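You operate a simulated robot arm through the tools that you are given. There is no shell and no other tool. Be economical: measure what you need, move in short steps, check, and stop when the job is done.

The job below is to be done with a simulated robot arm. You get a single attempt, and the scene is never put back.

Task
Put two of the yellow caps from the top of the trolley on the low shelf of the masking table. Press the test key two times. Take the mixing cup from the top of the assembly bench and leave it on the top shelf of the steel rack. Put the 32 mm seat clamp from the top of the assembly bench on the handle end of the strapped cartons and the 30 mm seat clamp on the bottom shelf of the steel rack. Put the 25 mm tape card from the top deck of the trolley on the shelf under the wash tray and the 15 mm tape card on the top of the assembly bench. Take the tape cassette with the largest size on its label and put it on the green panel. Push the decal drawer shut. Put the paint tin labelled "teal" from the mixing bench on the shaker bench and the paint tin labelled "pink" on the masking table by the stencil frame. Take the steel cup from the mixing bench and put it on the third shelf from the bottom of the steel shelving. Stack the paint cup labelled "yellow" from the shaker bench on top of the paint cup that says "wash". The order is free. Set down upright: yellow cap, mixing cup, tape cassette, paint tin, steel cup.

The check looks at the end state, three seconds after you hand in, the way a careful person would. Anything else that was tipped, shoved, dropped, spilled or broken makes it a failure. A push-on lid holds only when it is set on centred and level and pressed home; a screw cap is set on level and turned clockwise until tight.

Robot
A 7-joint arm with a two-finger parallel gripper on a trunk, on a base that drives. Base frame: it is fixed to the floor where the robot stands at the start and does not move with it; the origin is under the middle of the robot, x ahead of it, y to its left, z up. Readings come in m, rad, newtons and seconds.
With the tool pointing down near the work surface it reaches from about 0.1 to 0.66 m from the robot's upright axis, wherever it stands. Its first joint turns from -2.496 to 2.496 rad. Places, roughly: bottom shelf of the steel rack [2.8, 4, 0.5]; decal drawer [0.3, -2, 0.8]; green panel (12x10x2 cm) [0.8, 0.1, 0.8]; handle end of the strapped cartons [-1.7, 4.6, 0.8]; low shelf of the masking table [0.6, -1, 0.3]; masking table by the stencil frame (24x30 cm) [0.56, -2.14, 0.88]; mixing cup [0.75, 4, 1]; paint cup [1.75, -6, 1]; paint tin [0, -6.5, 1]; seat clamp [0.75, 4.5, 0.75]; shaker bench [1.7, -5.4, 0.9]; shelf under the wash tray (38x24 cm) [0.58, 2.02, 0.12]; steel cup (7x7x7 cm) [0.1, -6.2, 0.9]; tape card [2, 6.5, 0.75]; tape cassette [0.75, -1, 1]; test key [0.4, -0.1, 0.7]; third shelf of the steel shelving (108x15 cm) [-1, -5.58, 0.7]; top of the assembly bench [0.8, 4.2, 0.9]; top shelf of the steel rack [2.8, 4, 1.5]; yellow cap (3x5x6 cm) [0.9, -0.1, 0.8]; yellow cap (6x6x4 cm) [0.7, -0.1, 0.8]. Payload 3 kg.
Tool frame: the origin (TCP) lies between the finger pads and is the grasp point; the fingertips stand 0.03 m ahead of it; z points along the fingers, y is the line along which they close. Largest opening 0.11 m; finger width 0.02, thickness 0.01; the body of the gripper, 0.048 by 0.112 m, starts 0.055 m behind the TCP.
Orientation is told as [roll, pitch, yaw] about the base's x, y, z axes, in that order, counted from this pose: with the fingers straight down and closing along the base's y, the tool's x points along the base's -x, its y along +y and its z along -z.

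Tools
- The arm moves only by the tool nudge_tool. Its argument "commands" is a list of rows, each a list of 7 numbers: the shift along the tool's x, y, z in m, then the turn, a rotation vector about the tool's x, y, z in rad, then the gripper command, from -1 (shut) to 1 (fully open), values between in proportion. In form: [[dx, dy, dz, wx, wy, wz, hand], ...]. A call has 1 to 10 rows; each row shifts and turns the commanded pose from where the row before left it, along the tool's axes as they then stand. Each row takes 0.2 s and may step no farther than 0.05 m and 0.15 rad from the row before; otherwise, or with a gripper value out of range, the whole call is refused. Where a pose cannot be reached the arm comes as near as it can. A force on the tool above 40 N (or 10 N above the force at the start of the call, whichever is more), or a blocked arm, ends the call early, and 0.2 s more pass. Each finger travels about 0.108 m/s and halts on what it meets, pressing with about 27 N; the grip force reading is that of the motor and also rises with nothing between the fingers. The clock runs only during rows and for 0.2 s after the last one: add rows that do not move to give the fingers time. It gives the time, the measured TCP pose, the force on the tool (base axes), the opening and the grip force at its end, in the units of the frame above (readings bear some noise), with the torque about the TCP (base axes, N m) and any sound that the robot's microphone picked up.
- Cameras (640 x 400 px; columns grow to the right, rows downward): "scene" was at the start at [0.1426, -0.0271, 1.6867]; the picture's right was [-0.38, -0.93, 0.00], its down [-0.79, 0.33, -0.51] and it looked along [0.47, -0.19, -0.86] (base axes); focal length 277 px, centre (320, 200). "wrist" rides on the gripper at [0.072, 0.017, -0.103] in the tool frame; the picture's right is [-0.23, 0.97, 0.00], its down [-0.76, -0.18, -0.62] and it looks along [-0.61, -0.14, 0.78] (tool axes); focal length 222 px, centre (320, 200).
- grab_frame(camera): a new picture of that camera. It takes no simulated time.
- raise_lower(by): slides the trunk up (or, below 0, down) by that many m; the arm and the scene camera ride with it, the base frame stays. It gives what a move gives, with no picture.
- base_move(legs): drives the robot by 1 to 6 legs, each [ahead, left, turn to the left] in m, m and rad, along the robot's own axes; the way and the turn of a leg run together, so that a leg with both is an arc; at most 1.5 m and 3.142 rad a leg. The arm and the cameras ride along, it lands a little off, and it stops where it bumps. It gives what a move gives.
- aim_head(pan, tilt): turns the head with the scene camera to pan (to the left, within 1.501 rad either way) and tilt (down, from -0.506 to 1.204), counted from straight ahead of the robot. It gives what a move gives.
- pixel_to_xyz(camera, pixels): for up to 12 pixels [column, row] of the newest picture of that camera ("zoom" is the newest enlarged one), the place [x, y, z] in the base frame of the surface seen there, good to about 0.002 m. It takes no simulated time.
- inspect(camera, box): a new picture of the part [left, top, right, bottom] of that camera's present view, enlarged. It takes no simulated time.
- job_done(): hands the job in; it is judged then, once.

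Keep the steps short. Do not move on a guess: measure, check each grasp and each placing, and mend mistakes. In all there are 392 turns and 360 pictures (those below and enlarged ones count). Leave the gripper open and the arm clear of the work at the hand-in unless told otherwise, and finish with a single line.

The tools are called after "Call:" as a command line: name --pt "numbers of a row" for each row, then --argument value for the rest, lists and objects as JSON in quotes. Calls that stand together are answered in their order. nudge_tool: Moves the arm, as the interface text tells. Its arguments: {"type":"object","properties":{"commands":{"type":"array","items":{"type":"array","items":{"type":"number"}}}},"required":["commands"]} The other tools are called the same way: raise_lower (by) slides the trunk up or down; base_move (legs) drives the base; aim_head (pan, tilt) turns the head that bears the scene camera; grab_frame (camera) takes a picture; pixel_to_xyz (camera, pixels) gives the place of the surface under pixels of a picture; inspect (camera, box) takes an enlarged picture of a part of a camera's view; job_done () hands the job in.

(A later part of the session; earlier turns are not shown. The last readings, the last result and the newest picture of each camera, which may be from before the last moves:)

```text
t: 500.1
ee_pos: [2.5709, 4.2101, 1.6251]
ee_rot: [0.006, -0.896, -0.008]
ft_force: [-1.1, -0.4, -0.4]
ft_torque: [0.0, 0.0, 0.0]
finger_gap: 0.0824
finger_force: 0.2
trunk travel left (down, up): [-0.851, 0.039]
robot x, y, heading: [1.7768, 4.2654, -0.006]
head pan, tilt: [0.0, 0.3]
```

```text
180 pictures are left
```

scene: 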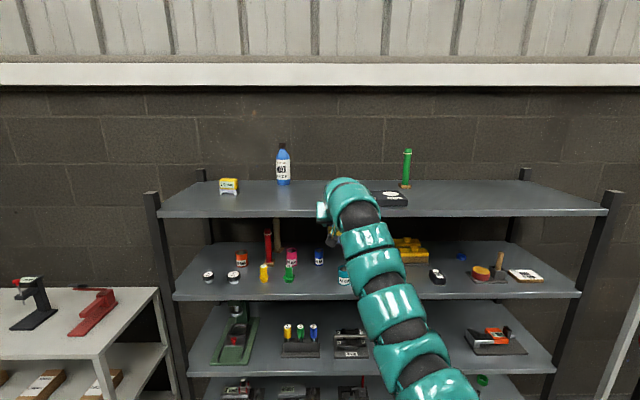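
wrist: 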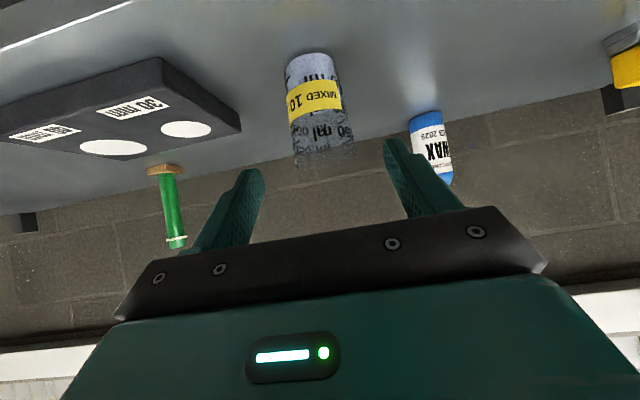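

Cup stands on the top shelf. Next the clamps: back out, go round to the bench's left end.

Call:
base_move --legs '[[-0.26, 0, 0], [0, 1.1, 0], [-0.62, 0, 0]]'

Call:
base_move --legs '[[0, 0, -1.565]]'

Call:
aim_head --pan 0.0 --tilt 0.9

Call:
grab_frame --camera "scene"

```text
t: 510.2
ee_pos: [1.7009, 5.312, 1.6245]
ee_rot: [0.005, -0.901, -0.012]
ft_force: [-0.1, -0.2, 0.4]
ft_torque: [0.02, 0.02, -0.04]
finger_gap: 0.0826
finger_force: 0.1
trunk travel left (down, up): [-0.851, 0.039]
robot x, y, heading: [0.9054, 5.3694, -0.008]
head pan, tilt: [0.0, 0.3]
```

```text
t: 514.4
ee_pos: [0.8662, 4.5715, 1.6253]
ee_rot: [0.004, -0.898, -1.562]
ft_force: [1.7, -1.1, -0.3]
ft_torque: [-0.03, 0.02, -0.01]
finger_gap: 0.0826
finger_force: 0.0
trunk travel left (down, up): [-0.851, 0.039]
robot x, y, heading: [0.9068, 5.3649, -1.565]
head pan, tilt: [0.0, 0.3]
```

```text
t: 515.4
ee_pos: [0.8659, 4.5713, 1.6241]
ee_rot: [0.004, -0.9, -1.563]
ft_force: [-0.1, 0.0, -0.3]
ft_torque: [0.02, 0.02, 0.01]
finger_gap: 0.0825
finger_force: 0.0
trunk travel left (down, up): [-0.851, 0.039]
robot x, y, heading: [0.9086, 5.3676, -1.558]
head pan, tilt: [0.0, 0.901]
```

```text
179 pictures are left
```

scene: 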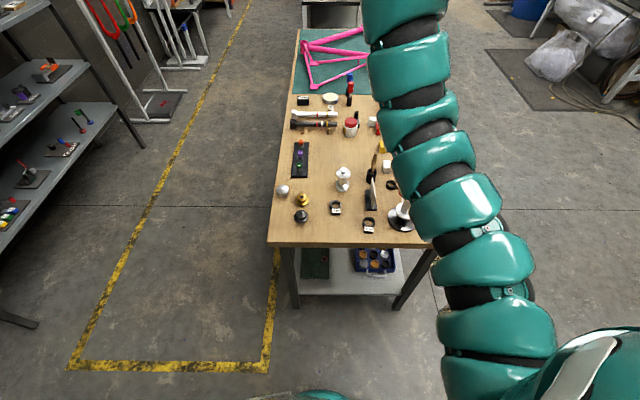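

Call:
inspect --camera "scene" --box '[280, 160, 430, 250]'

Call:
pixel_to_xyz --camera "zoom" --pixels '[[233, 215], [237, 180], [375, 285], [380, 255], [372, 275], [93, 235], [100, 180], [505, 270], [275, 90], [386, 190], [400, 300], [240, 195]]'

```text
4.27 times, centred on (355, 205) of scene
```

zoom: 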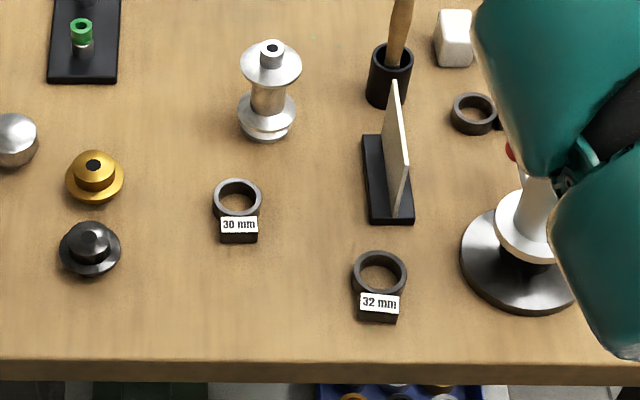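

```text
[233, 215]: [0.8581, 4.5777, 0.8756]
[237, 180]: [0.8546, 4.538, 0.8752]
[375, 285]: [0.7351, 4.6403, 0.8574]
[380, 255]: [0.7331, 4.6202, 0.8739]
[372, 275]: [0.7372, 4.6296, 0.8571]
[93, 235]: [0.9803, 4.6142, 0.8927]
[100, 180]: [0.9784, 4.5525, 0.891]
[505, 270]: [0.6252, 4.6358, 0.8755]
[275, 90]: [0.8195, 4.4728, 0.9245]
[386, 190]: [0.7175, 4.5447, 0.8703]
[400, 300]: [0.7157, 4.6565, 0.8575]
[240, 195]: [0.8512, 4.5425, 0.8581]
```

30 mm ring ≈[0.855,4.555] with its tag toward me. Lower the trunk over it.

Call:
raise_lower --by -0.4

Call:
raise_lower --by -0.2

Call:
grab_frame --camera "wrist"

```text
t: 519.3
ee_pos: [0.8666, 4.5704, 1.2258]
ee_rot: [0.005, -0.899, -1.563]
ft_force: [0.0, -0.3, -1.0]
ft_torque: [0.0, 0.04, 0.0]
finger_gap: 0.0826
finger_force: 0.2
trunk travel left (down, up): [-0.451, 0.439]
robot x, y, heading: [0.9041, 5.3631, -1.559]
head pan, tilt: [0.0, 0.901]
```

```text
t: 521.4
ee_pos: [0.8663, 4.5712, 1.0253]
ee_rot: [0.006, -0.898, -1.564]
ft_force: [0.3, -0.2, 0.6]
ft_torque: [-0.04, 0.01, -0.02]
finger_gap: 0.0827
finger_force: 0.1
trunk travel left (down, up): [-0.251, 0.639]
robot x, y, heading: [0.9072, 5.3679, -1.561]
head pan, tilt: [0.0, 0.901]
```

```text
177 pictures are left
```

wrist: 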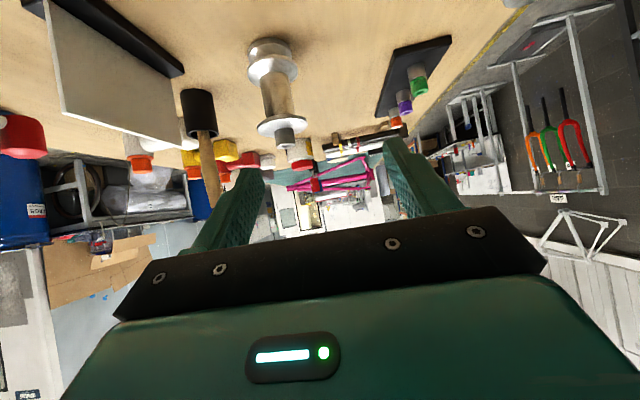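

Draw back 0.09 to see the ring with the wrist camera.

Call:
nudge_tool --pt "0.0187 0 -0.0235 0 0.05 0 0.3" --pt "0.0187 0 -0.0235 0 0.05 0 0.3" --pt "0.0209 0 -0.0215 0 0 0 0.3" --pt "0 0 0 0 0 0 0.3"

Call:
grab_frame --camera "wrist"

```text
t: 522.4
ee_pos: [0.8651, 4.604, 0.968]
ee_rot: [0.009, -0.803, -1.566]
ft_force: [-0.7, -0.3, 0.4]
ft_torque: [0.0, -0.02, 0.04]
finger_gap: 0.0714
finger_force: 0.0
out of reach, approached as far as the arm can: row 1, 2, 3
trunk travel left (down, up): [-0.251, 0.639]
robot x, y, heading: [0.9061, 5.3621, -1.558]
head pan, tilt: [0.0, 0.901]
```

```text
176 pictures are left
```

wrist: 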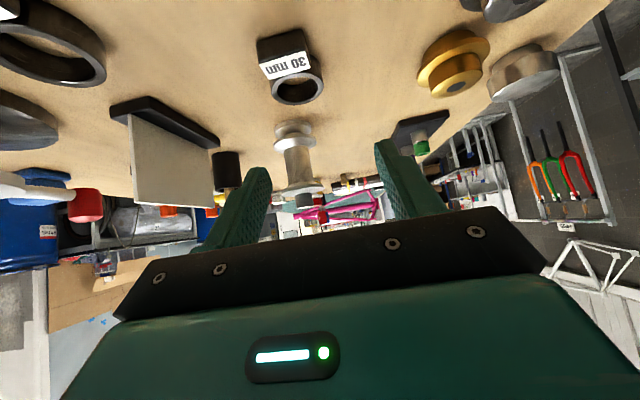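

Call:
pixel_to_xyz --camera "wrist" --pixels '[[287, 65], [298, 78], [273, 90], [323, 85], [298, 103], [262, 70], [308, 60]]'

Call:
raise_lower --by 0.3

Call:
nudge_tool --pt "0.0323 0 0.0314 0 0 0 0.3" --pt "0.0323 0 0.0314 0 0 0 0.3" --pt "0.0323 0 0.0314 0 0 0 0.3" --pt "0.0323 0 0.0314 0 0 0 0.3" --pt "0.0323 0 0.0314 0 0 0 0.3" --pt "0 0 0 0 0 0 0.3"

```text
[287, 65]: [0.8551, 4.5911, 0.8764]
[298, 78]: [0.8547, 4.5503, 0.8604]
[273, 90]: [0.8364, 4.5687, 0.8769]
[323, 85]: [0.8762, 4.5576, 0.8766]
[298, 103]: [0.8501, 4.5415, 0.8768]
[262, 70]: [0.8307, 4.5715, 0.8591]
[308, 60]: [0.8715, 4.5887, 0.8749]
```

```text
t: 525.4
ee_pos: [0.8654, 4.6039, 1.2691]
ee_rot: [0.008, -0.801, -1.564]
ft_force: [-0.4, 0.1, -0.7]
ft_torque: [-0.03, -0.01, 0.01]
finger_gap: 0.0715
finger_force: 0.0
trunk travel left (down, up): [-0.551, 0.339]
robot x, y, heading: [0.9065, 5.3678, -1.561]
head pan, tilt: [0.0, 0.901]
```

```text
t: 526.8
ee_pos: [0.864, 4.6056, 1.0434]
ee_rot: [0.005, -0.802, -1.562]
ft_force: [-0.4, 0.3, 0.2]
ft_torque: [0.03, 0.01, -0.01]
finger_gap: 0.0714
finger_force: 0.1
trunk travel left (down, up): [-0.551, 0.339]
robot x, y, heading: [0.9078, 5.3643, -1.563]
head pan, tilt: [0.0, 0.901]
```

Ring centre ≈[0.855,4.5625]. Shift onto the approach line, then go down along the tool.

Call:
nudge_tool --pt "0.0468 -0.0045 0 0 0 0 0.3" --pt "0.0468 -0.0045 0 0 0 0 0.3" --pt "0 0 0.04 0 0 0 0.3" --pt "0 0 0.035 0 0 0 0.3" --pt "0 0 0 0 0 0 0.3"

Call:
grab_frame --camera "wrist"

```text
t: 528.0
ee_pos: [0.8573, 4.6162, 0.9244]
ee_rot: [0.008, -0.802, -1.565]
ft_force: [-0.1, -0.4, 0.0]
ft_torque: [0.0, 0.01, 0.01]
finger_gap: 0.0714
finger_force: 0.0
trunk travel left (down, up): [-0.551, 0.339]
robot x, y, heading: [0.9068, 5.3669, -1.56]
head pan, tilt: [0.0, 0.901]
```

```text
175 pictures are left
```

wrist: 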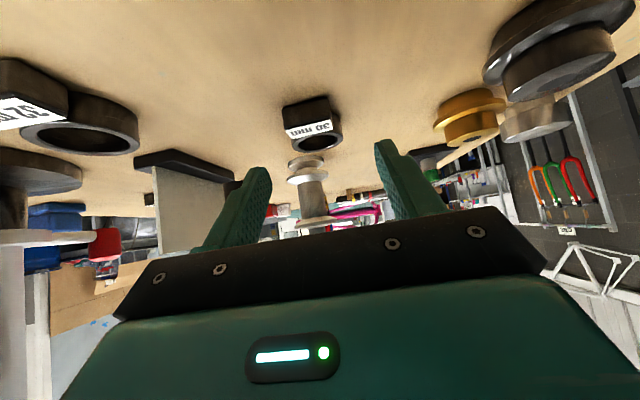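

Call:
nudge_tool --pt "0 -0.001 0.025 0 0 0 0.3" --pt "0 0 0.018 0 0 0 0.3" --pt "0 0 0.005 0 0 0 0.3" --pt "0 0 0 0 0 0 0.3"

Call:
grab_frame --camera "wrist"

```text
t: 529.0
ee_pos: [0.8554, 4.5806, 0.8902]
ee_rot: [0.009, -0.802, -1.561]
ft_force: [0.0, -0.5, 0.2]
ft_torque: [0.01, 0.0, 0.0]
finger_gap: 0.0716
finger_force: 0.1
trunk travel left (down, up): [-0.551, 0.339]
robot x, y, heading: [0.9094, 5.3665, -1.564]
head pan, tilt: [0.0, 0.901]
```

```text
174 pictures are left
```

wrist: 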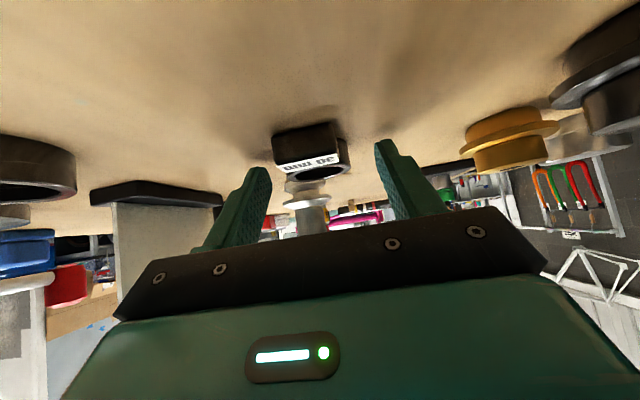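

Close.

Call:
nudge_tool --pt "0 0 0 0 0 0 -0.2" --pt "0 0 0 0 0 0 -0.8" --pt "0 0 0 0 0 0 -1" --pt "0 0 0 0 0 0 -1"

Call:
grab_frame --camera "wrist"

```text
t: 530.0
ee_pos: [0.8553, 4.5827, 0.8913]
ee_rot: [0.005, -0.803, -1.563]
ft_force: [-0.5, 0.3, 0.9]
ft_torque: [-0.02, 0.01, -0.02]
finger_gap: 0.0431
finger_force: 26.6
trunk travel left (down, up): [-0.551, 0.339]
robot x, y, heading: [0.9084, 5.3656, -1.56]
head pan, tilt: [0.0, 0.901]
```

```text
173 pictures are left
```

wrist: 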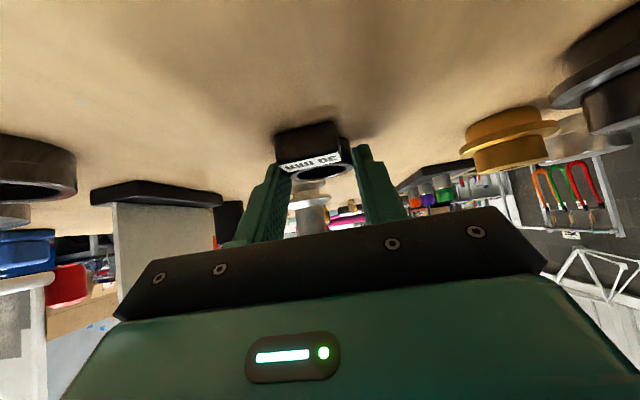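

Held at 0.043. Lift with the trunk 0.15 and check.

Call:
raise_lower --by 0.15

Call:
grab_frame --camera "wrist"

```text
t: 531.8
ee_pos: [0.8566, 4.581, 1.0413]
ee_rot: [0.007, -0.801, -1.563]
ft_force: [0.1, -0.8, 0.3]
ft_torque: [-0.02, 0.01, 0.04]
finger_gap: 0.0432
finger_force: 26.9
trunk travel left (down, up): [-0.701, 0.189]
robot x, y, heading: [0.9077, 5.3664, -1.554]
head pan, tilt: [0.0, 0.901]
```

```text
172 pictures are left
```

wrist: 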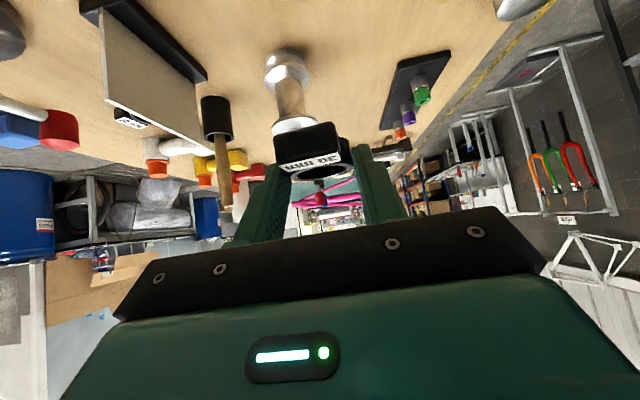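

Turn toward the rack and drive between bench and rack.

Call:
base_move --legs '[[0, 0, 1.56], [0.6, 0, 0]]'

Call:
base_move --legs '[[0, -1.1, 0]]'

Call:
aim_head --pan 0.0 --tilt 0.7

Call:
grab_frame --camera "scene"

```text
t: 539.0
ee_pos: [2.2851, 5.3114, 1.0405]
ee_rot: [0.007, -0.802, 0.0]
ft_force: [-0.8, -0.2, -0.2]
ft_torque: [0.02, 0.04, 0.02]
finger_gap: 0.0428
finger_force: 27.3
trunk travel left (down, up): [-0.701, 0.189]
robot x, y, heading: [1.4969, 5.3706, -0.0]
head pan, tilt: [0.0, 0.901]
```

```text
t: 544.6
ee_pos: [2.285, 4.2091, 1.0405]
ee_rot: [0.006, -0.801, -0.003]
ft_force: [0.1, 0.0, 0.3]
ft_torque: [-0.01, -0.02, -0.01]
finger_gap: 0.0433
finger_force: 26.4
trunk travel left (down, up): [-0.701, 0.189]
robot x, y, heading: [1.5012, 4.2656, -0.0]
head pan, tilt: [0.0, 0.901]
```

```text
t: 545.3
ee_pos: [2.2861, 4.2087, 1.0409]
ee_rot: [0.005, -0.801, 0.0]
ft_force: [0.8, 0.0, 0.0]
ft_torque: [-0.03, -0.03, 0.01]
finger_gap: 0.0427
finger_force: 26.8
trunk travel left (down, up): [-0.701, 0.189]
robot x, y, heading: [1.4996, 4.2695, 0.002]
head pan, tilt: [0.0, 0.7]
```

```text
171 pictures are left
```

scene: 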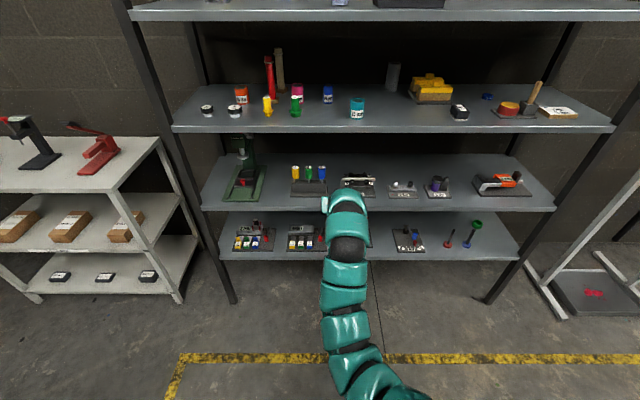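

Call:
inspect --camera "scene" --box '[210, 200, 530, 280]'

Call:
pixel_to_xyz --camera "scene" --pixels '[[300, 252], [300, 257], [310, 248], [425, 250], [430, 240], [495, 235], [500, 250], [408, 248], [448, 246], [230, 240], [425, 205], [425, 195]]'

```text
2.00 times, centred on (370, 240) of scene
```

zoom: 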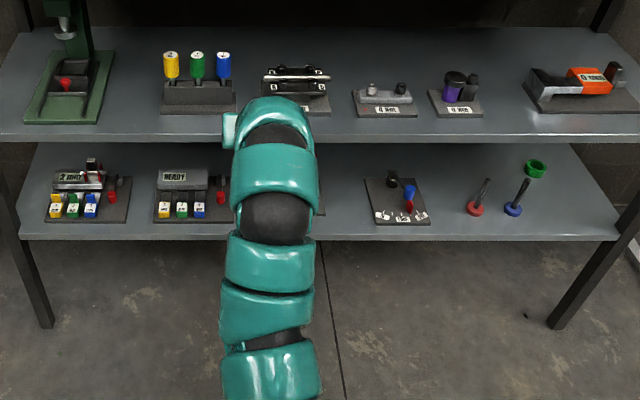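

```text
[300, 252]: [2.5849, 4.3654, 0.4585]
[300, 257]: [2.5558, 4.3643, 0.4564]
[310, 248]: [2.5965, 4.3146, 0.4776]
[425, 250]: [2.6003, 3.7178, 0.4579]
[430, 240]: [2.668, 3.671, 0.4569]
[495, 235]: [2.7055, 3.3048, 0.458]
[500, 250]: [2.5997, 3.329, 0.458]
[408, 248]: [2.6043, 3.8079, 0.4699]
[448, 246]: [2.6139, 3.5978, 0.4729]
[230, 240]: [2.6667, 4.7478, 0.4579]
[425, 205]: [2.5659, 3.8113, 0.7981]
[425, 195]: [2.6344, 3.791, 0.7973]
```

Free spot at the right end near [2.64,3.33]. Move right 0.875 and lower.

Call:
base_move --legs '[[0, -0.875, 0]]'

Call:
raise_lower --by -0.4

Call:
raise_lower --by -0.1

Call:
grab_frame --camera "wrist"

```text
t: 549.9
ee_pos: [2.2872, 3.3386, 1.0408]
ee_rot: [0.007, -0.801, -0.002]
ft_force: [0.3, -0.2, -0.3]
ft_torque: [-0.02, 0.01, -0.01]
finger_gap: 0.0431
finger_force: 26.9
trunk travel left (down, up): [-0.701, 0.189]
robot x, y, heading: [1.5002, 3.3941, 0.001]
head pan, tilt: [0.0, 0.7]
```

```text
t: 553.8
ee_pos: [2.2874, 3.3397, 0.6404]
ee_rot: [0.005, -0.803, 0.0]
ft_force: [1.2, 0.4, -0.1]
ft_torque: [0.0, 0.0, 0.0]
finger_gap: 0.043
finger_force: 27.3
trunk travel left (down, up): [-0.301, 0.589]
robot x, y, heading: [1.5027, 3.3951, -0.001]
head pan, tilt: [0.0, 0.7]
```

```text
t: 555.1
ee_pos: [2.2871, 3.3397, 0.54]
ee_rot: [0.005, -0.803, 0.0]
ft_force: [-0.2, -0.1, -0.5]
ft_torque: [-0.01, -0.02, -0.01]
finger_gap: 0.0431
finger_force: 26.7
trunk travel left (down, up): [-0.201, 0.689]
robot x, y, heading: [1.5052, 3.3951, 0.003]
head pan, tilt: [0.0, 0.7]
```

```text
169 pictures are left
```

wrist: 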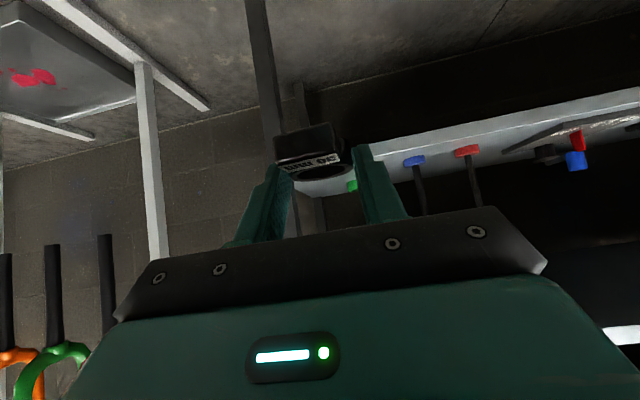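

Call:
pixel_to_xyz --camera "wrist" --pixels '[[266, 80], [300, 105], [380, 145], [415, 160], [468, 150], [440, 140], [352, 186]]'

```text
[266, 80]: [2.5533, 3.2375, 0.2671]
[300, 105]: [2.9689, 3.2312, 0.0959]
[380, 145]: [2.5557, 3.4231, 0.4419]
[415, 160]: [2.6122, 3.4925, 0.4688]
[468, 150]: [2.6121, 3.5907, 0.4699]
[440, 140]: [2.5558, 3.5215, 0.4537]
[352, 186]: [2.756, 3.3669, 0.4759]
```

Upright at y 3.24, blue driver at 3.49: go for y≈3.36. Drive 0.345 ahead, left 0.022.

Call:
base_move --legs '[[0, 0.022, 0], [0.345, 0, 0]]'

Call:
grab_frame --camera "wrist"

```text
t: 557.7
ee_pos: [2.6317, 3.3633, 0.5402]
ee_rot: [0.005, -0.801, -0.002]
ft_force: [-0.4, 0.5, -1.3]
ft_torque: [0.01, -0.02, 0.02]
finger_gap: 0.0432
finger_force: 27.3
trunk travel left (down, up): [-0.201, 0.689]
robot x, y, heading: [1.8474, 3.4204, 0.005]
head pan, tilt: [0.0, 0.7]
```

```text
168 pictures are left
```

wrist: 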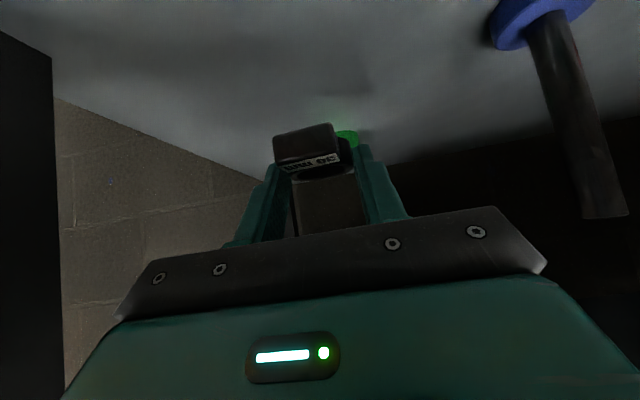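

Call:
raise_lower --by -0.043

Call:
nudge_tool --pt "0.0014 0 0.0014 0 0 0 -1" --pt "0.0014 0 0.0014 0 0 0 -1" --pt "0.0014 0 0.0014 0 0 0 -1"

```text
t: 558.6
ee_pos: [2.6317, 3.3615, 0.4978]
ee_rot: [0.005, -0.802, 0.0]
ft_force: [-0.1, 0.9, 0.5]
ft_torque: [-0.02, -0.01, 0.01]
finger_gap: 0.0431
finger_force: 26.8
trunk travel left (down, up): [-0.158, 0.732]
robot x, y, heading: [1.8485, 3.4193, 0.006]
head pan, tilt: [0.0, 0.7]
```

```text
t: 559.4
ee_pos: [2.6321, 3.3615, 0.4918]
ee_rot: [0.005, -0.8, 0.001]
ft_force: [0.1, 0.1, 0.2]
ft_torque: [-0.04, 0.0, -0.01]
finger_gap: 0.0431
finger_force: 27.0
trunk travel left (down, up): [-0.158, 0.732]
robot x, y, heading: [1.8462, 3.421, 0.002]
head pan, tilt: [0.0, 0.7]
```

Call:
nudge_tool --pt "0.0012 0 0.0012 0 0 0 -1" --pt "0.0012 0 0.0012 0 0 0 -1"

```text
t: 560.0
ee_pos: [2.6321, 3.3627, 0.4905]
ee_rot: [0.008, -0.806, 0.003]
ft_force: [-0.3, -0.1, 11.8]
ft_torque: [-0.13, 0.08, -0.05]
finger_gap: 0.0428
finger_force: 26.7
trunk travel left (down, up): [-0.158, 0.732]
robot x, y, heading: [1.8434, 3.4195, 0.001]
head pan, tilt: [0.0, 0.7]
```

Contact. Open and withdraw along the tool, then view.

Call:
nudge_tool --pt "-0.0005 0 -0.0005 0 0 0 -0.2" --pt "0 0 0 0 0 0 0.2" --pt "0 0 0 0 0 0 0.3" --pt "0 0 -0.02 0 0 0 0.3" --pt "0 0 -0.04 0 0 0 0.3" --pt "0 0 0 0 0 0 0.3"

Call:
grab_frame --camera "wrist"

```text
t: 561.4
ee_pos: [2.5891, 3.3619, 0.532]
ee_rot: [0.004, -0.802, 0.0]
ft_force: [-0.4, -0.8, -0.5]
ft_torque: [0.0, -0.02, -0.02]
finger_gap: 0.0716
finger_force: 0.1
trunk travel left (down, up): [-0.158, 0.732]
robot x, y, heading: [1.8491, 3.4164, 0.004]
head pan, tilt: [0.0, 0.7]
```

```text
167 pictures are left
```

wrist: 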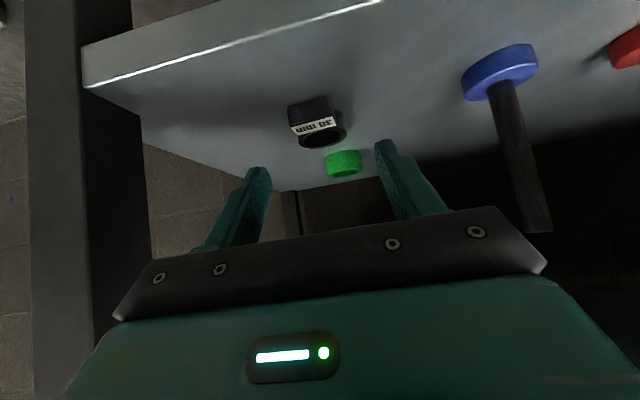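

30 mm clamp lies on the bottom shelf. Back out, raise, and go round for the 32 mm clamp.

Call:
base_move --legs '[[-0.35, 0, 0]]'

Call:
raise_lower --by 0.4

Call:
raise_lower --by 0.25

Call:
base_move --legs '[[0, 1.0, 0], [0, 0.98, 0], [-0.71, 0, 0]]'

Call:
base_move --legs '[[0, 0, -1.571]]'

Call:
grab_frame --camera "wrist"

```text
t: 563.7
ee_pos: [2.239, 3.3594, 0.5303]
ee_rot: [0.005, -0.801, -0.002]
ft_force: [0.1, -0.9, 0.5]
ft_torque: [0.01, 0.02, -0.02]
finger_gap: 0.0716
finger_force: 0.0
trunk travel left (down, up): [-0.158, 0.732]
robot x, y, heading: [1.5016, 3.4189, -0.001]
head pan, tilt: [0.0, 0.7]
```

```text
t: 567.5
ee_pos: [2.239, 3.3593, 0.9301]
ee_rot: [0.005, -0.801, -0.003]
ft_force: [0.6, 0.4, 0.6]
ft_torque: [-0.05, -0.02, -0.02]
finger_gap: 0.0715
finger_force: 0.0
trunk travel left (down, up): [-0.558, 0.332]
robot x, y, heading: [1.4983, 3.4193, -0.001]
head pan, tilt: [0.0, 0.7]
```

```text
t: 570.1
ee_pos: [2.2391, 3.3589, 1.1807]
ee_rot: [0.006, -0.801, -0.001]
ft_force: [0.3, -0.1, 0.4]
ft_torque: [-0.04, -0.01, -0.02]
finger_gap: 0.0713
finger_force: 0.0
trunk travel left (down, up): [-0.808, 0.082]
robot x, y, heading: [1.4979, 3.4204, 0.001]
head pan, tilt: [0.0, 0.7]
```

```text
t: 583.5
ee_pos: [1.5439, 5.3525, 1.1821]
ee_rot: [0.005, -0.803, -0.01]
ft_force: [-0.3, -0.1, 0.1]
ft_torque: [0.03, 0.02, 0.02]
finger_gap: 0.0713
finger_force: 0.0
trunk travel left (down, up): [-0.808, 0.082]
robot x, y, heading: [0.8021, 5.4154, -0.005]
head pan, tilt: [0.0, 0.7]
```

```text
t: 587.6
ee_pos: [0.7514, 4.6759, 1.1805]
ee_rot: [0.005, -0.801, -1.563]
ft_force: [0.2, -0.5, -0.4]
ft_torque: [0.03, 0.02, 0.0]
finger_gap: 0.0717
finger_force: 0.0
trunk travel left (down, up): [-0.808, 0.082]
robot x, y, heading: [0.8053, 5.416, -1.561]
head pan, tilt: [0.0, 0.7]
```

```text
166 pictures are left
```

wrist: 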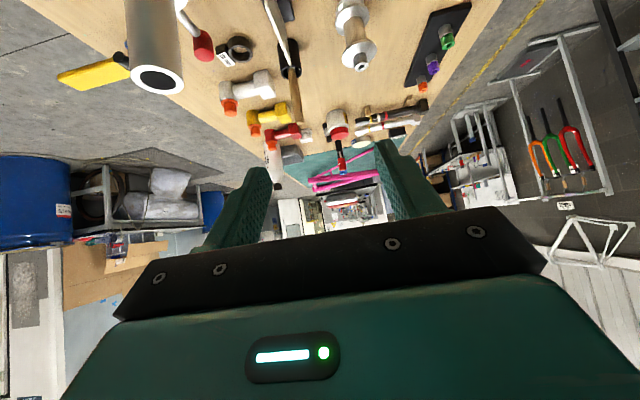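

Back 0.1 and lower the arm 0.14 to see the ring.

Call:
base_move --legs '[[-0.1, 0, 0]]'

Call:
nudge_tool --pt "0.0251 0 0.0244 0 0 0 0.2" --pt "0.0251 0 0.0244 0 0 0 0.2" --pt "0.0251 0 0.0244 0 0 0 0.2" --pt "0.0251 0 0.0244 0 0 0 0.2" --pt "0 0 0 0 0 0 0.2"

Call:
grab_frame --camera "wrist"

```text
t: 588.8
ee_pos: [0.7516, 4.7747, 1.1822]
ee_rot: [0.005, -0.804, -1.563]
ft_force: [0.6, 0.4, 0.1]
ft_torque: [-0.01, -0.01, -0.01]
finger_gap: 0.0715
finger_force: 0.0
trunk travel left (down, up): [-0.808, 0.082]
robot x, y, heading: [0.8008, 5.5156, -1.564]
head pan, tilt: [0.0, 0.7]
```

```text
t: 590.0
ee_pos: [0.7524, 4.774, 1.0399]
ee_rot: [0.005, -0.802, -1.562]
ft_force: [-0.2, -0.5, 0.3]
ft_torque: [0.02, -0.02, -0.01]
finger_gap: 0.0663
finger_force: 0.0
trunk travel left (down, up): [-0.808, 0.082]
robot x, y, heading: [0.8061, 5.5154, -1.561]
head pan, tilt: [0.0, 0.7]
```

```text
165 pictures are left
```

wrist: 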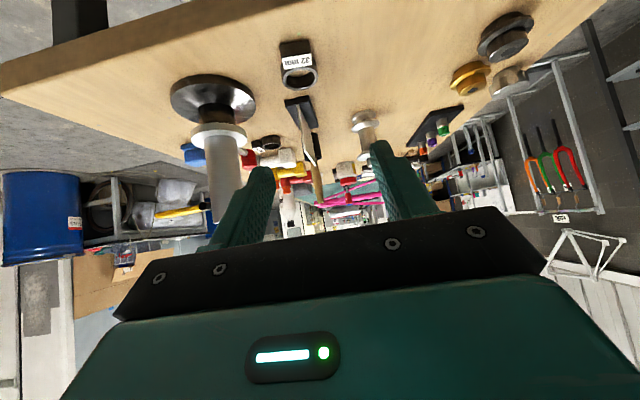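

Call:
pixel_to_xyz --camera "wrist" --pixels '[[297, 62], [299, 78], [282, 78], [317, 74], [301, 90], [283, 50], [312, 48], [252, 100], [240, 140], [225, 210], [300, 110]]'

```text
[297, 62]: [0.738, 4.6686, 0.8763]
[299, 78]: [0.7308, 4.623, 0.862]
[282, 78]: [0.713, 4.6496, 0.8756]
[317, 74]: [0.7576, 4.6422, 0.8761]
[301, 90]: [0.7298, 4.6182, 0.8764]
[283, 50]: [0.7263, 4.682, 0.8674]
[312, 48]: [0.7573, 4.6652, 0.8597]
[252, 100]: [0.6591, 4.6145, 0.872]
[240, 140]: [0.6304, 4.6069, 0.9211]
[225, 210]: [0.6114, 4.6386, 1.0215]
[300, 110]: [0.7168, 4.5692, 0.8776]
```

Ring centre [0.735,4.642]. Shift and go down the line.

Call:
nudge_tool --pt "0.0274 -0.0174 0 0 0 0 0.2" --pt "0 0 0.045 0 0 0 0.2" --pt "0 0 0.045 0 0 0 0.2" --pt "0 0 0.04 0 0 0 0.2" --pt "0 0 0 0 0 0 0.2"

Call:
grab_frame --camera "wrist"

```text
t: 591.2
ee_pos: [0.7359, 4.7004, 0.9312]
ee_rot: [0.007, -0.803, -1.565]
ft_force: [-0.4, 0.8, -0.2]
ft_torque: [0.0, 0.01, 0.01]
finger_gap: 0.0662
finger_force: 0.1
trunk travel left (down, up): [-0.808, 0.082]
robot x, y, heading: [0.8011, 5.5165, -1.56]
head pan, tilt: [0.0, 0.7]
```

```text
164 pictures are left
```

wrist: 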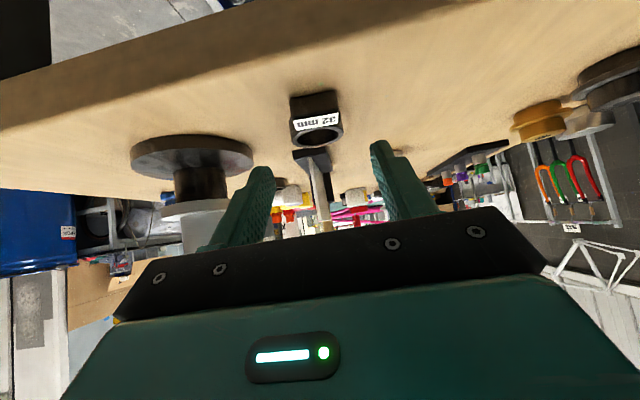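

Call:
nudge_tool --pt "0 -0.001 0.03 0 0 0 0.2" --pt "0 0 0.02 0 0 0 0.2" --pt "0 0 0.006 0 0 0 0.2" --pt "0 0 0 0 0 0 0.2"

Call:
nudge_tool --pt "0 0 0 0 0 0 -0.3" --pt "0 0 0 0 0 0 -0.8" --pt "0 0 0 0 0 0 -1" --pt "0 0 0 0 0 0 -1"

Call:
grab_frame --camera "wrist"

```text
t: 592.2
ee_pos: [0.7338, 4.66, 0.8916]
ee_rot: [0.004, -0.803, -1.561]
ft_force: [0.9, 0.0, -0.2]
ft_torque: [0.0, 0.0, -0.01]
finger_gap: 0.0659
finger_force: 0.0
trunk travel left (down, up): [-0.808, 0.082]
robot x, y, heading: [0.8026, 5.5132, -1.557]
head pan, tilt: [0.0, 0.7]
```

```text
t: 593.2
ee_pos: [0.7343, 4.6599, 0.8912]
ee_rot: [0.004, -0.803, -1.561]
ft_force: [0.4, -0.8, 1.2]
ft_torque: [0.0, 0.01, 0.02]
finger_gap: 0.0451
finger_force: 27.0
trunk travel left (down, up): [-0.808, 0.082]
robot x, y, heading: [0.8042, 5.5158, -1.558]
head pan, tilt: [0.0, 0.7]
```

```text
163 pictures are left
```

wrist: 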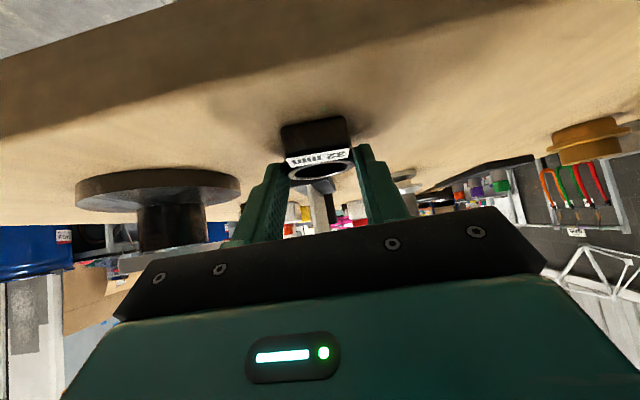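

Held. Lift 0.16 with the arm and back off.

Call:
nudge_tool --pt "-0.0144 0 -0.0139 0 0 0 -1" --pt "-0.0288 0 -0.0278 0 0 0 -1" --pt "-0.0288 0 -0.0278 0 0 0 -1" --pt "-0.0288 0 -0.0278 0 0 0 -1" --pt "-0.0288 0 -0.0278 0 0 0 -1" --pt "0 0 0 0 0 0 -1"

Call:
grab_frame --camera "wrist"

```text
t: 594.6
ee_pos: [0.7354, 4.6601, 1.0696]
ee_rot: [0.005, -0.801, -1.563]
ft_force: [0.4, -0.7, -1.0]
ft_torque: [0.02, -0.01, -0.02]
finger_gap: 0.0449
finger_force: 26.8
trunk travel left (down, up): [-0.808, 0.082]
robot x, y, heading: [0.8057, 5.5169, -1.563]
head pan, tilt: [0.0, 0.7]
```

```text
162 pictures are left
```

wrist: 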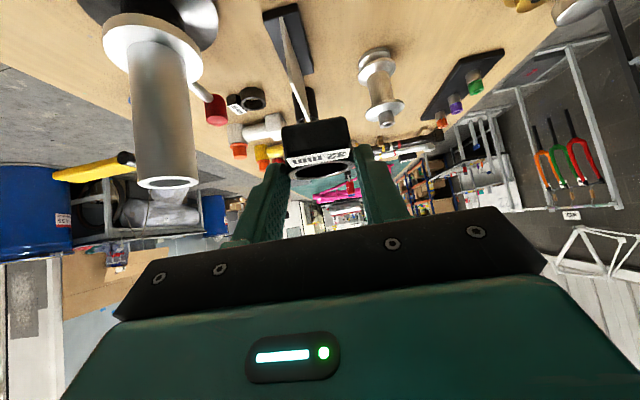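

Back off and turn to face the cartons (heading π).

Call:
base_move --legs '[[-0.1, 0, 0], [0, 0, -1.571]]'

Call:
aim_head --pan 0.2 --tilt 0.5

Call:
grab_frame --camera "scene"

```text
t: 599.5
ee_pos: [-0.0562, 5.6754, 1.0721]
ee_rot: [0.005, -0.802, -3.122]
ft_force: [0.1, 0.3, 0.2]
ft_torque: [0.02, -0.02, -0.01]
finger_gap: 0.0449
finger_force: 26.9
trunk travel left (down, up): [-0.808, 0.082]
robot x, y, heading: [0.802, 5.6183, -3.12]
head pan, tilt: [0.0, 0.7]
```

```text
t: 600.3
ee_pos: [-0.0552, 5.6758, 1.0701]
ee_rot: [0.005, -0.802, -3.124]
ft_force: [-0.4, 0.5, -0.8]
ft_torque: [-0.01, 0.01, 0.0]
finger_gap: 0.0446
finger_force: 27.0
trunk travel left (down, up): [-0.808, 0.082]
robot x, y, heading: [0.799, 5.6165, -3.119]
head pan, tilt: [0.201, 0.499]
```

```text
161 pictures are left
```

scene: 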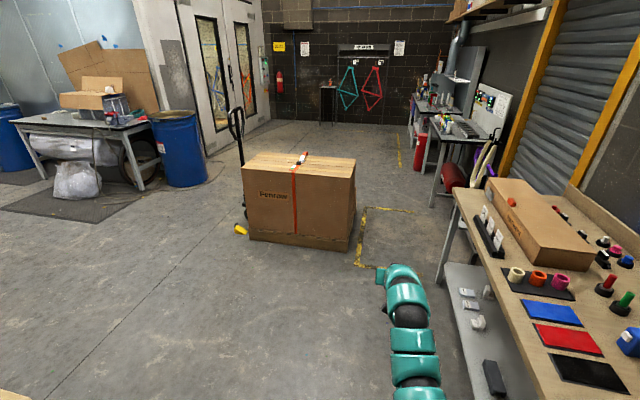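

Call:
inspect --camera "scene" --box '[210, 90, 380, 260]'

Call:
pixel_to_xyz --camera "scene" --pixels '[[245, 165], [292, 176], [352, 178], [305, 155], [262, 152], [345, 158], [238, 115], [300, 160], [270, 163], [240, 230], [350, 245]]'

```text
2.35 times, centred on (295, 175) of scene
```

zoom: 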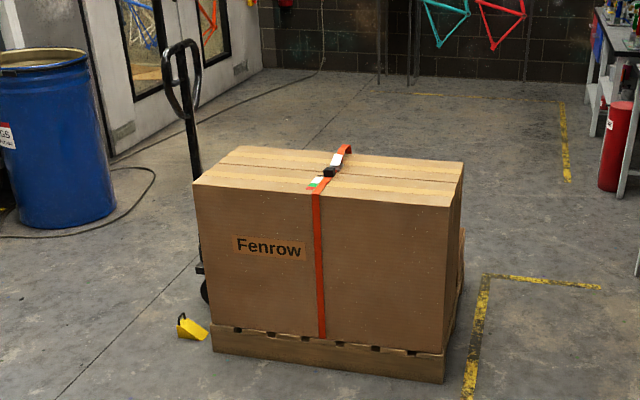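

```text
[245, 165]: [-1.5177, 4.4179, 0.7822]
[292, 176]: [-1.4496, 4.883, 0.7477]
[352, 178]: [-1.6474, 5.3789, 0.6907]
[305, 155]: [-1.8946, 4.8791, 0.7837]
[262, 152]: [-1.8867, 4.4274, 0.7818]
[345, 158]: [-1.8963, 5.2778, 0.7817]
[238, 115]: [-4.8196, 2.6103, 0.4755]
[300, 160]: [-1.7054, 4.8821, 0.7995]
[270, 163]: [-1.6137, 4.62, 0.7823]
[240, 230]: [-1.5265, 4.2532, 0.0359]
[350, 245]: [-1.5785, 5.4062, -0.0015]
```

Carton top z 0.782; handle half y 4.39–4.88. Go there: ahead, then left.

Call:
base_move --legs '[[0, 0, -0.022], [1.1, 0, 0], [0, 1.07, 0]]'

Call:
grab_frame --camera "scene"

```text
t: 611.4
ee_pos: [-1.1566, 4.6139, 1.0715]
ee_rot: [0.005, -0.804, -3.139]
ft_force: [0.4, 0.4, 0.4]
ft_torque: [0.03, -0.02, 0.01]
finger_gap: 0.0446
finger_force: 27.1
trunk travel left (down, up): [-0.808, 0.082]
robot x, y, heading: [-0.3034, 4.5429, -3.138]
head pan, tilt: [0.201, 0.499]
```

```text
159 pictures are left
```

scene: 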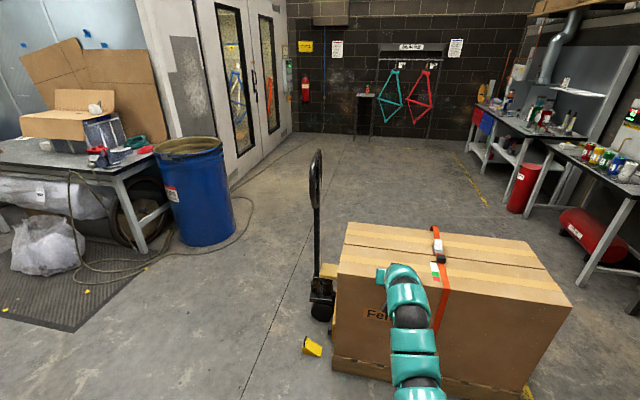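

Drive 0.48 ahead and lower.

Call:
base_move --legs '[[0.48, 0, 0]]'

Call:
raise_lower --by -0.235

Call:
grab_frame --camera "wrist"

```text
t: 614.2
ee_pos: [-1.6363, 4.617, 1.071]
ee_rot: [0.005, -0.801, 3.14]
ft_force: [0.8, -0.6, -0.5]
ft_torque: [0.01, 0.0, 0.01]
finger_gap: 0.0445
finger_force: 26.9
trunk travel left (down, up): [-0.808, 0.082]
robot x, y, heading: [-0.7791, 4.538, -3.138]
head pan, tilt: [0.201, 0.499]
```

```text
t: 616.7
ee_pos: [-1.6353, 4.616, 0.8361]
ee_rot: [0.007, -0.803, 3.14]
ft_force: [-0.4, 0.7, 0.0]
ft_torque: [0.0, 0.04, 0.01]
finger_gap: 0.0443
finger_force: 27.0
trunk travel left (down, up): [-0.573, 0.317]
robot x, y, heading: [-0.7809, 4.5384, -3.138]
head pan, tilt: [0.201, 0.499]
```

```text
158 pictures are left
```

wrist: 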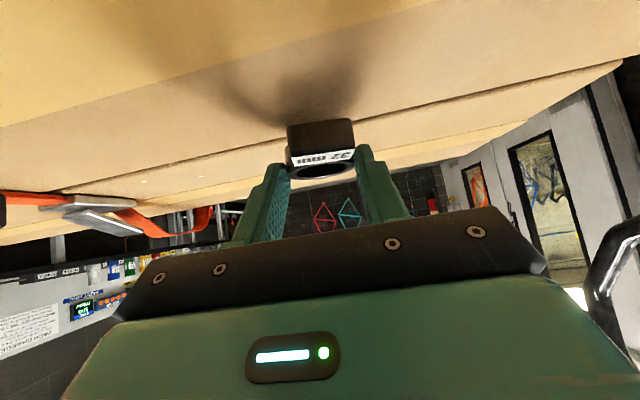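

Call:
nudge_tool --pt "0.0036 0 0.0035 0 0 0 -1" --pt "0.0036 0 0.0035 0 0 0 -1" --pt "0.0036 0 0.0035 0 0 0 -1" --pt "0.0015 0 0.0014 0 0 0 -1"

Call:
nudge_tool --pt "0.0012 0 0.0011 0 0 0 -1" --pt "0.0012 0 0.0011 0 0 0 -1"

```text
t: 617.7
ee_pos: [-1.6361, 4.6157, 0.82]
ee_rot: [0.006, -0.803, 3.14]
ft_force: [-0.2, 0.3, -0.5]
ft_torque: [0.01, -0.02, -0.02]
finger_gap: 0.0445
finger_force: 26.4
trunk travel left (down, up): [-0.573, 0.317]
robot x, y, heading: [-0.7788, 4.5397, -3.136]
head pan, tilt: [0.201, 0.499]
```

```text
t: 618.3
ee_pos: [-1.6373, 4.6159, 0.8159]
ee_rot: [0.005, -0.802, 3.14]
ft_force: [-0.3, -0.5, 1.0]
ft_torque: [0.08, -0.02, -0.01]
finger_gap: 0.0443
finger_force: 27.4
trunk travel left (down, up): [-0.573, 0.317]
robot x, y, heading: [-0.7784, 4.5418, -3.137]
head pan, tilt: [0.201, 0.499]
```

Call:
nudge_tool --pt "0.0012 0 0.0011 0 0 0 -1" --pt "0 0 0 0 0 0 -0.3" --pt "0 0 0 0 0 0 0.2" --pt "0 0 0 0 0 0 0.3" --pt "0 0 -0.03 0 0 0 0.3" --pt "0 0 -0.045 0 0 0 0.3" --pt "0 0 -0.045 0 0 0 0.3" --pt "0 0 0 0 0 0 0.3"

Call:
grab_frame --camera "wrist"

```text
t: 620.1
ee_pos: [-1.5499, 4.6189, 0.8983]
ee_rot: [0.006, -0.8, 3.142]
ft_force: [0.2, -0.8, -0.2]
ft_torque: [0.0, 0.0, -0.01]
finger_gap: 0.0715
finger_force: 0.1
trunk travel left (down, up): [-0.573, 0.317]
robot x, y, heading: [-0.778, 4.5416, -3.143]
head pan, tilt: [0.201, 0.499]
```

```text
157 pictures are left
```

wrist: 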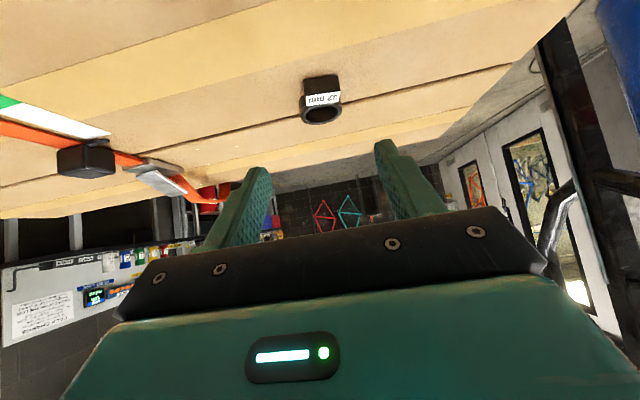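

32 mm clamp is on the handle end. Now to the trolley with tape cards: back out, raise, and travel.

Call:
base_move --legs '[[-0.4, 0, 0]]'

Call:
raise_lower --by 0.3

Call:
base_move --legs '[[0, -0.81, 0], [-1.2, 0, 0], [-1.1, 0, 0]]'

Call:
base_move --legs '[[0, 0, -1.571]]'

Call:
aim_head --pan 0.0 --tilt 0.75

Call:
grab_frame --camera "scene"

```text
t: 622.6
ee_pos: [-1.1528, 4.6187, 0.8982]
ee_rot: [0.006, -0.803, 3.14]
ft_force: [-0.3, 0.3, -0.5]
ft_torque: [0.03, 0.04, 0.02]
finger_gap: 0.0714
finger_force: 0.0
trunk travel left (down, up): [-0.573, 0.317]
robot x, y, heading: [-0.3788, 4.5426, -3.145]
head pan, tilt: [0.201, 0.499]
```

```text
t: 625.6
ee_pos: [-1.1541, 4.6176, 1.1977]
ee_rot: [0.004, -0.803, 3.14]
ft_force: [-0.2, 0.3, 0.7]
ft_torque: [0.05, -0.02, -0.01]
finger_gap: 0.0716
finger_force: 0.1
trunk travel left (down, up): [-0.873, 0.017]
robot x, y, heading: [-0.3861, 4.542, -3.141]
head pan, tilt: [0.201, 0.499]
```

```text
t: 640.9
ee_pos: [1.1473, 5.4332, 1.1992]
ee_rot: [0.005, -0.803, 3.133]
ft_force: [0.6, -0.5, -0.2]
ft_torque: [0.01, 0.02, -0.02]
finger_gap: 0.0713
finger_force: 0.0
trunk travel left (down, up): [-0.873, 0.017]
robot x, y, heading: [1.9182, 5.3475, 3.137]
head pan, tilt: [0.201, 0.499]
```

```text
t: 645.0
ee_pos: [1.9935, 6.1228, 1.1973]
ee_rot: [0.006, -0.803, 1.572]
ft_force: [-0.2, -0.2, 0.3]
ft_torque: [-0.01, 0.0, 0.03]
finger_gap: 0.0714
finger_force: 0.1
trunk travel left (down, up): [-0.873, 0.017]
robot x, y, heading: [1.923, 5.3534, 1.567]
head pan, tilt: [0.201, 0.499]
```

```text
t: 645.8
ee_pos: [1.9933, 6.1247, 1.198]
ee_rot: [0.007, -0.803, 1.57]
ft_force: [0.1, -0.5, 0.9]
ft_torque: [0.01, 0.0, -0.03]
finger_gap: 0.0715
finger_force: 0.1
trunk travel left (down, up): [-0.873, 0.017]
robot x, y, heading: [1.9156, 5.3522, 1.571]
head pan, tilt: [0.0, 0.75]
```

```text
156 pictures are left
```

scene: 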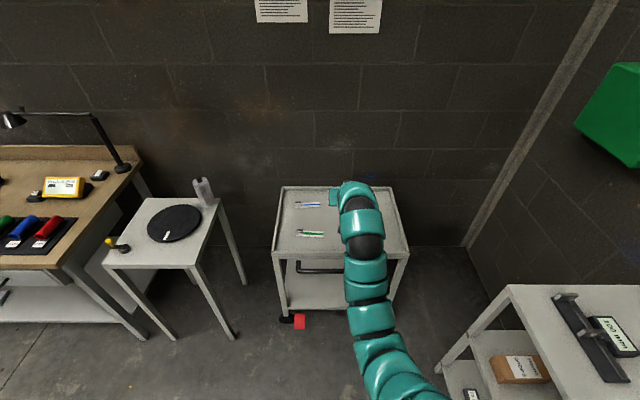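

Call:
inspect --camera "scene" --box '[265, 175, 415, 265]'

Call:
pixel_to_xyz --camera "scene" --pixels '[[308, 205], [310, 233], [290, 215], [275, 252], [395, 245], [285, 190], [380, 190], [297, 205], [320, 204], [297, 234], [322, 233]]'

```text
4.27 times, centred on (340, 220) of scene
```

zoom: 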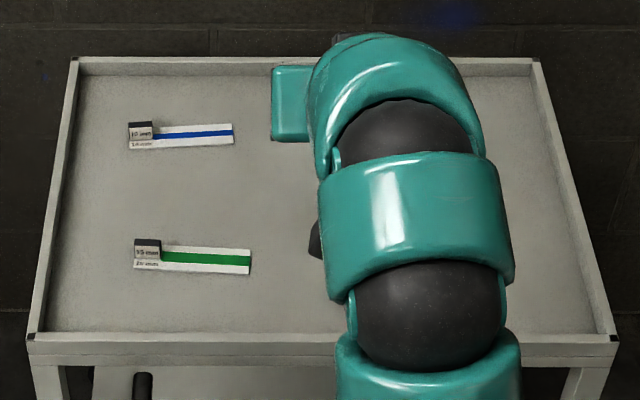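

```text
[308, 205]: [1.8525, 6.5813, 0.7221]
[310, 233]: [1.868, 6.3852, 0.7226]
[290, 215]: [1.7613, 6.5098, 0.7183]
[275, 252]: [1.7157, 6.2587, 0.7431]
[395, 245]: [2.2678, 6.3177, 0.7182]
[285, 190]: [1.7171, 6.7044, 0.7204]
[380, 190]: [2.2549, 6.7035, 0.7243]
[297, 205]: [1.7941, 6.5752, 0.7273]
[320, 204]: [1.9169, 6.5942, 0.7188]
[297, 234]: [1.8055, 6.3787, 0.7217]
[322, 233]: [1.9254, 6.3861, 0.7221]
```

Green 15 mm and blue 10 mm seen; the 25 mm must be behind the arm. Shift base left 0.3 to bring the arm off it.

Call:
base_move --legs '[[0, 0.3, 0]]'

Call:
inspect --camera "scene" --box '[310, 170, 500, 270]'

```text
t: 647.9
ee_pos: [1.6953, 6.1227, 1.1987]
ee_rot: [0.006, -0.804, 1.572]
ft_force: [0.7, -0.6, -0.7]
ft_torque: [-0.04, -0.03, 0.0]
finger_gap: 0.0714
finger_force: 0.0
trunk travel left (down, up): [-0.873, 0.017]
robot x, y, heading: [1.6208, 5.3514, 1.577]
head pan, tilt: [0.0, 0.75]
```

```text
3.37 times, centred on (405, 220) of scene
```

zoom: 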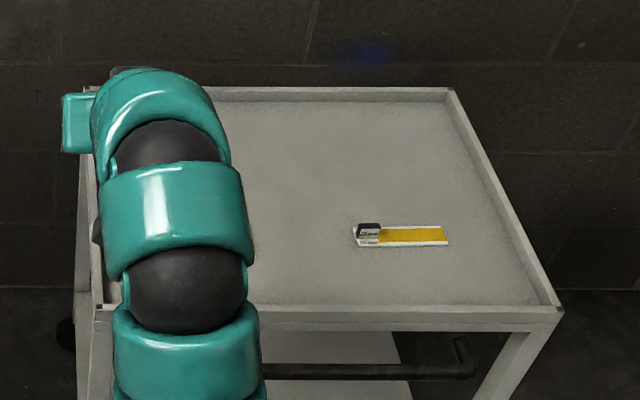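

Call:
inspect --camera "scene" --box '[405, 225, 445, 250]'

Call:
pixel_to_xyz --camera "zoom" --pixels '[[160, 100], [160, 130], [170, 190], [300, 110], [550, 100], [520, 160], [400, 60], [130, 130], [240, 130], [350, 180]]'

```text
16.00 times, centred on (425, 238) of scene
```

zoom: 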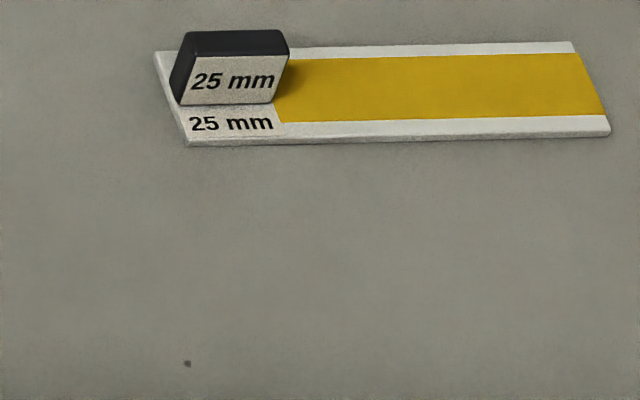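

```text
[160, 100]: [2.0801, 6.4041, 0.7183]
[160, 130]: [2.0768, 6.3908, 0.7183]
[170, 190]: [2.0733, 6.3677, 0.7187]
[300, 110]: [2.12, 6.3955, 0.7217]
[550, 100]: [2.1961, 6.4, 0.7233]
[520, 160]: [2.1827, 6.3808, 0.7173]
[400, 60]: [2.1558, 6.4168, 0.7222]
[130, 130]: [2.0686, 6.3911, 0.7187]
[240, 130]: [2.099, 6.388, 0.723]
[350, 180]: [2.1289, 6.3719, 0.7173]
```

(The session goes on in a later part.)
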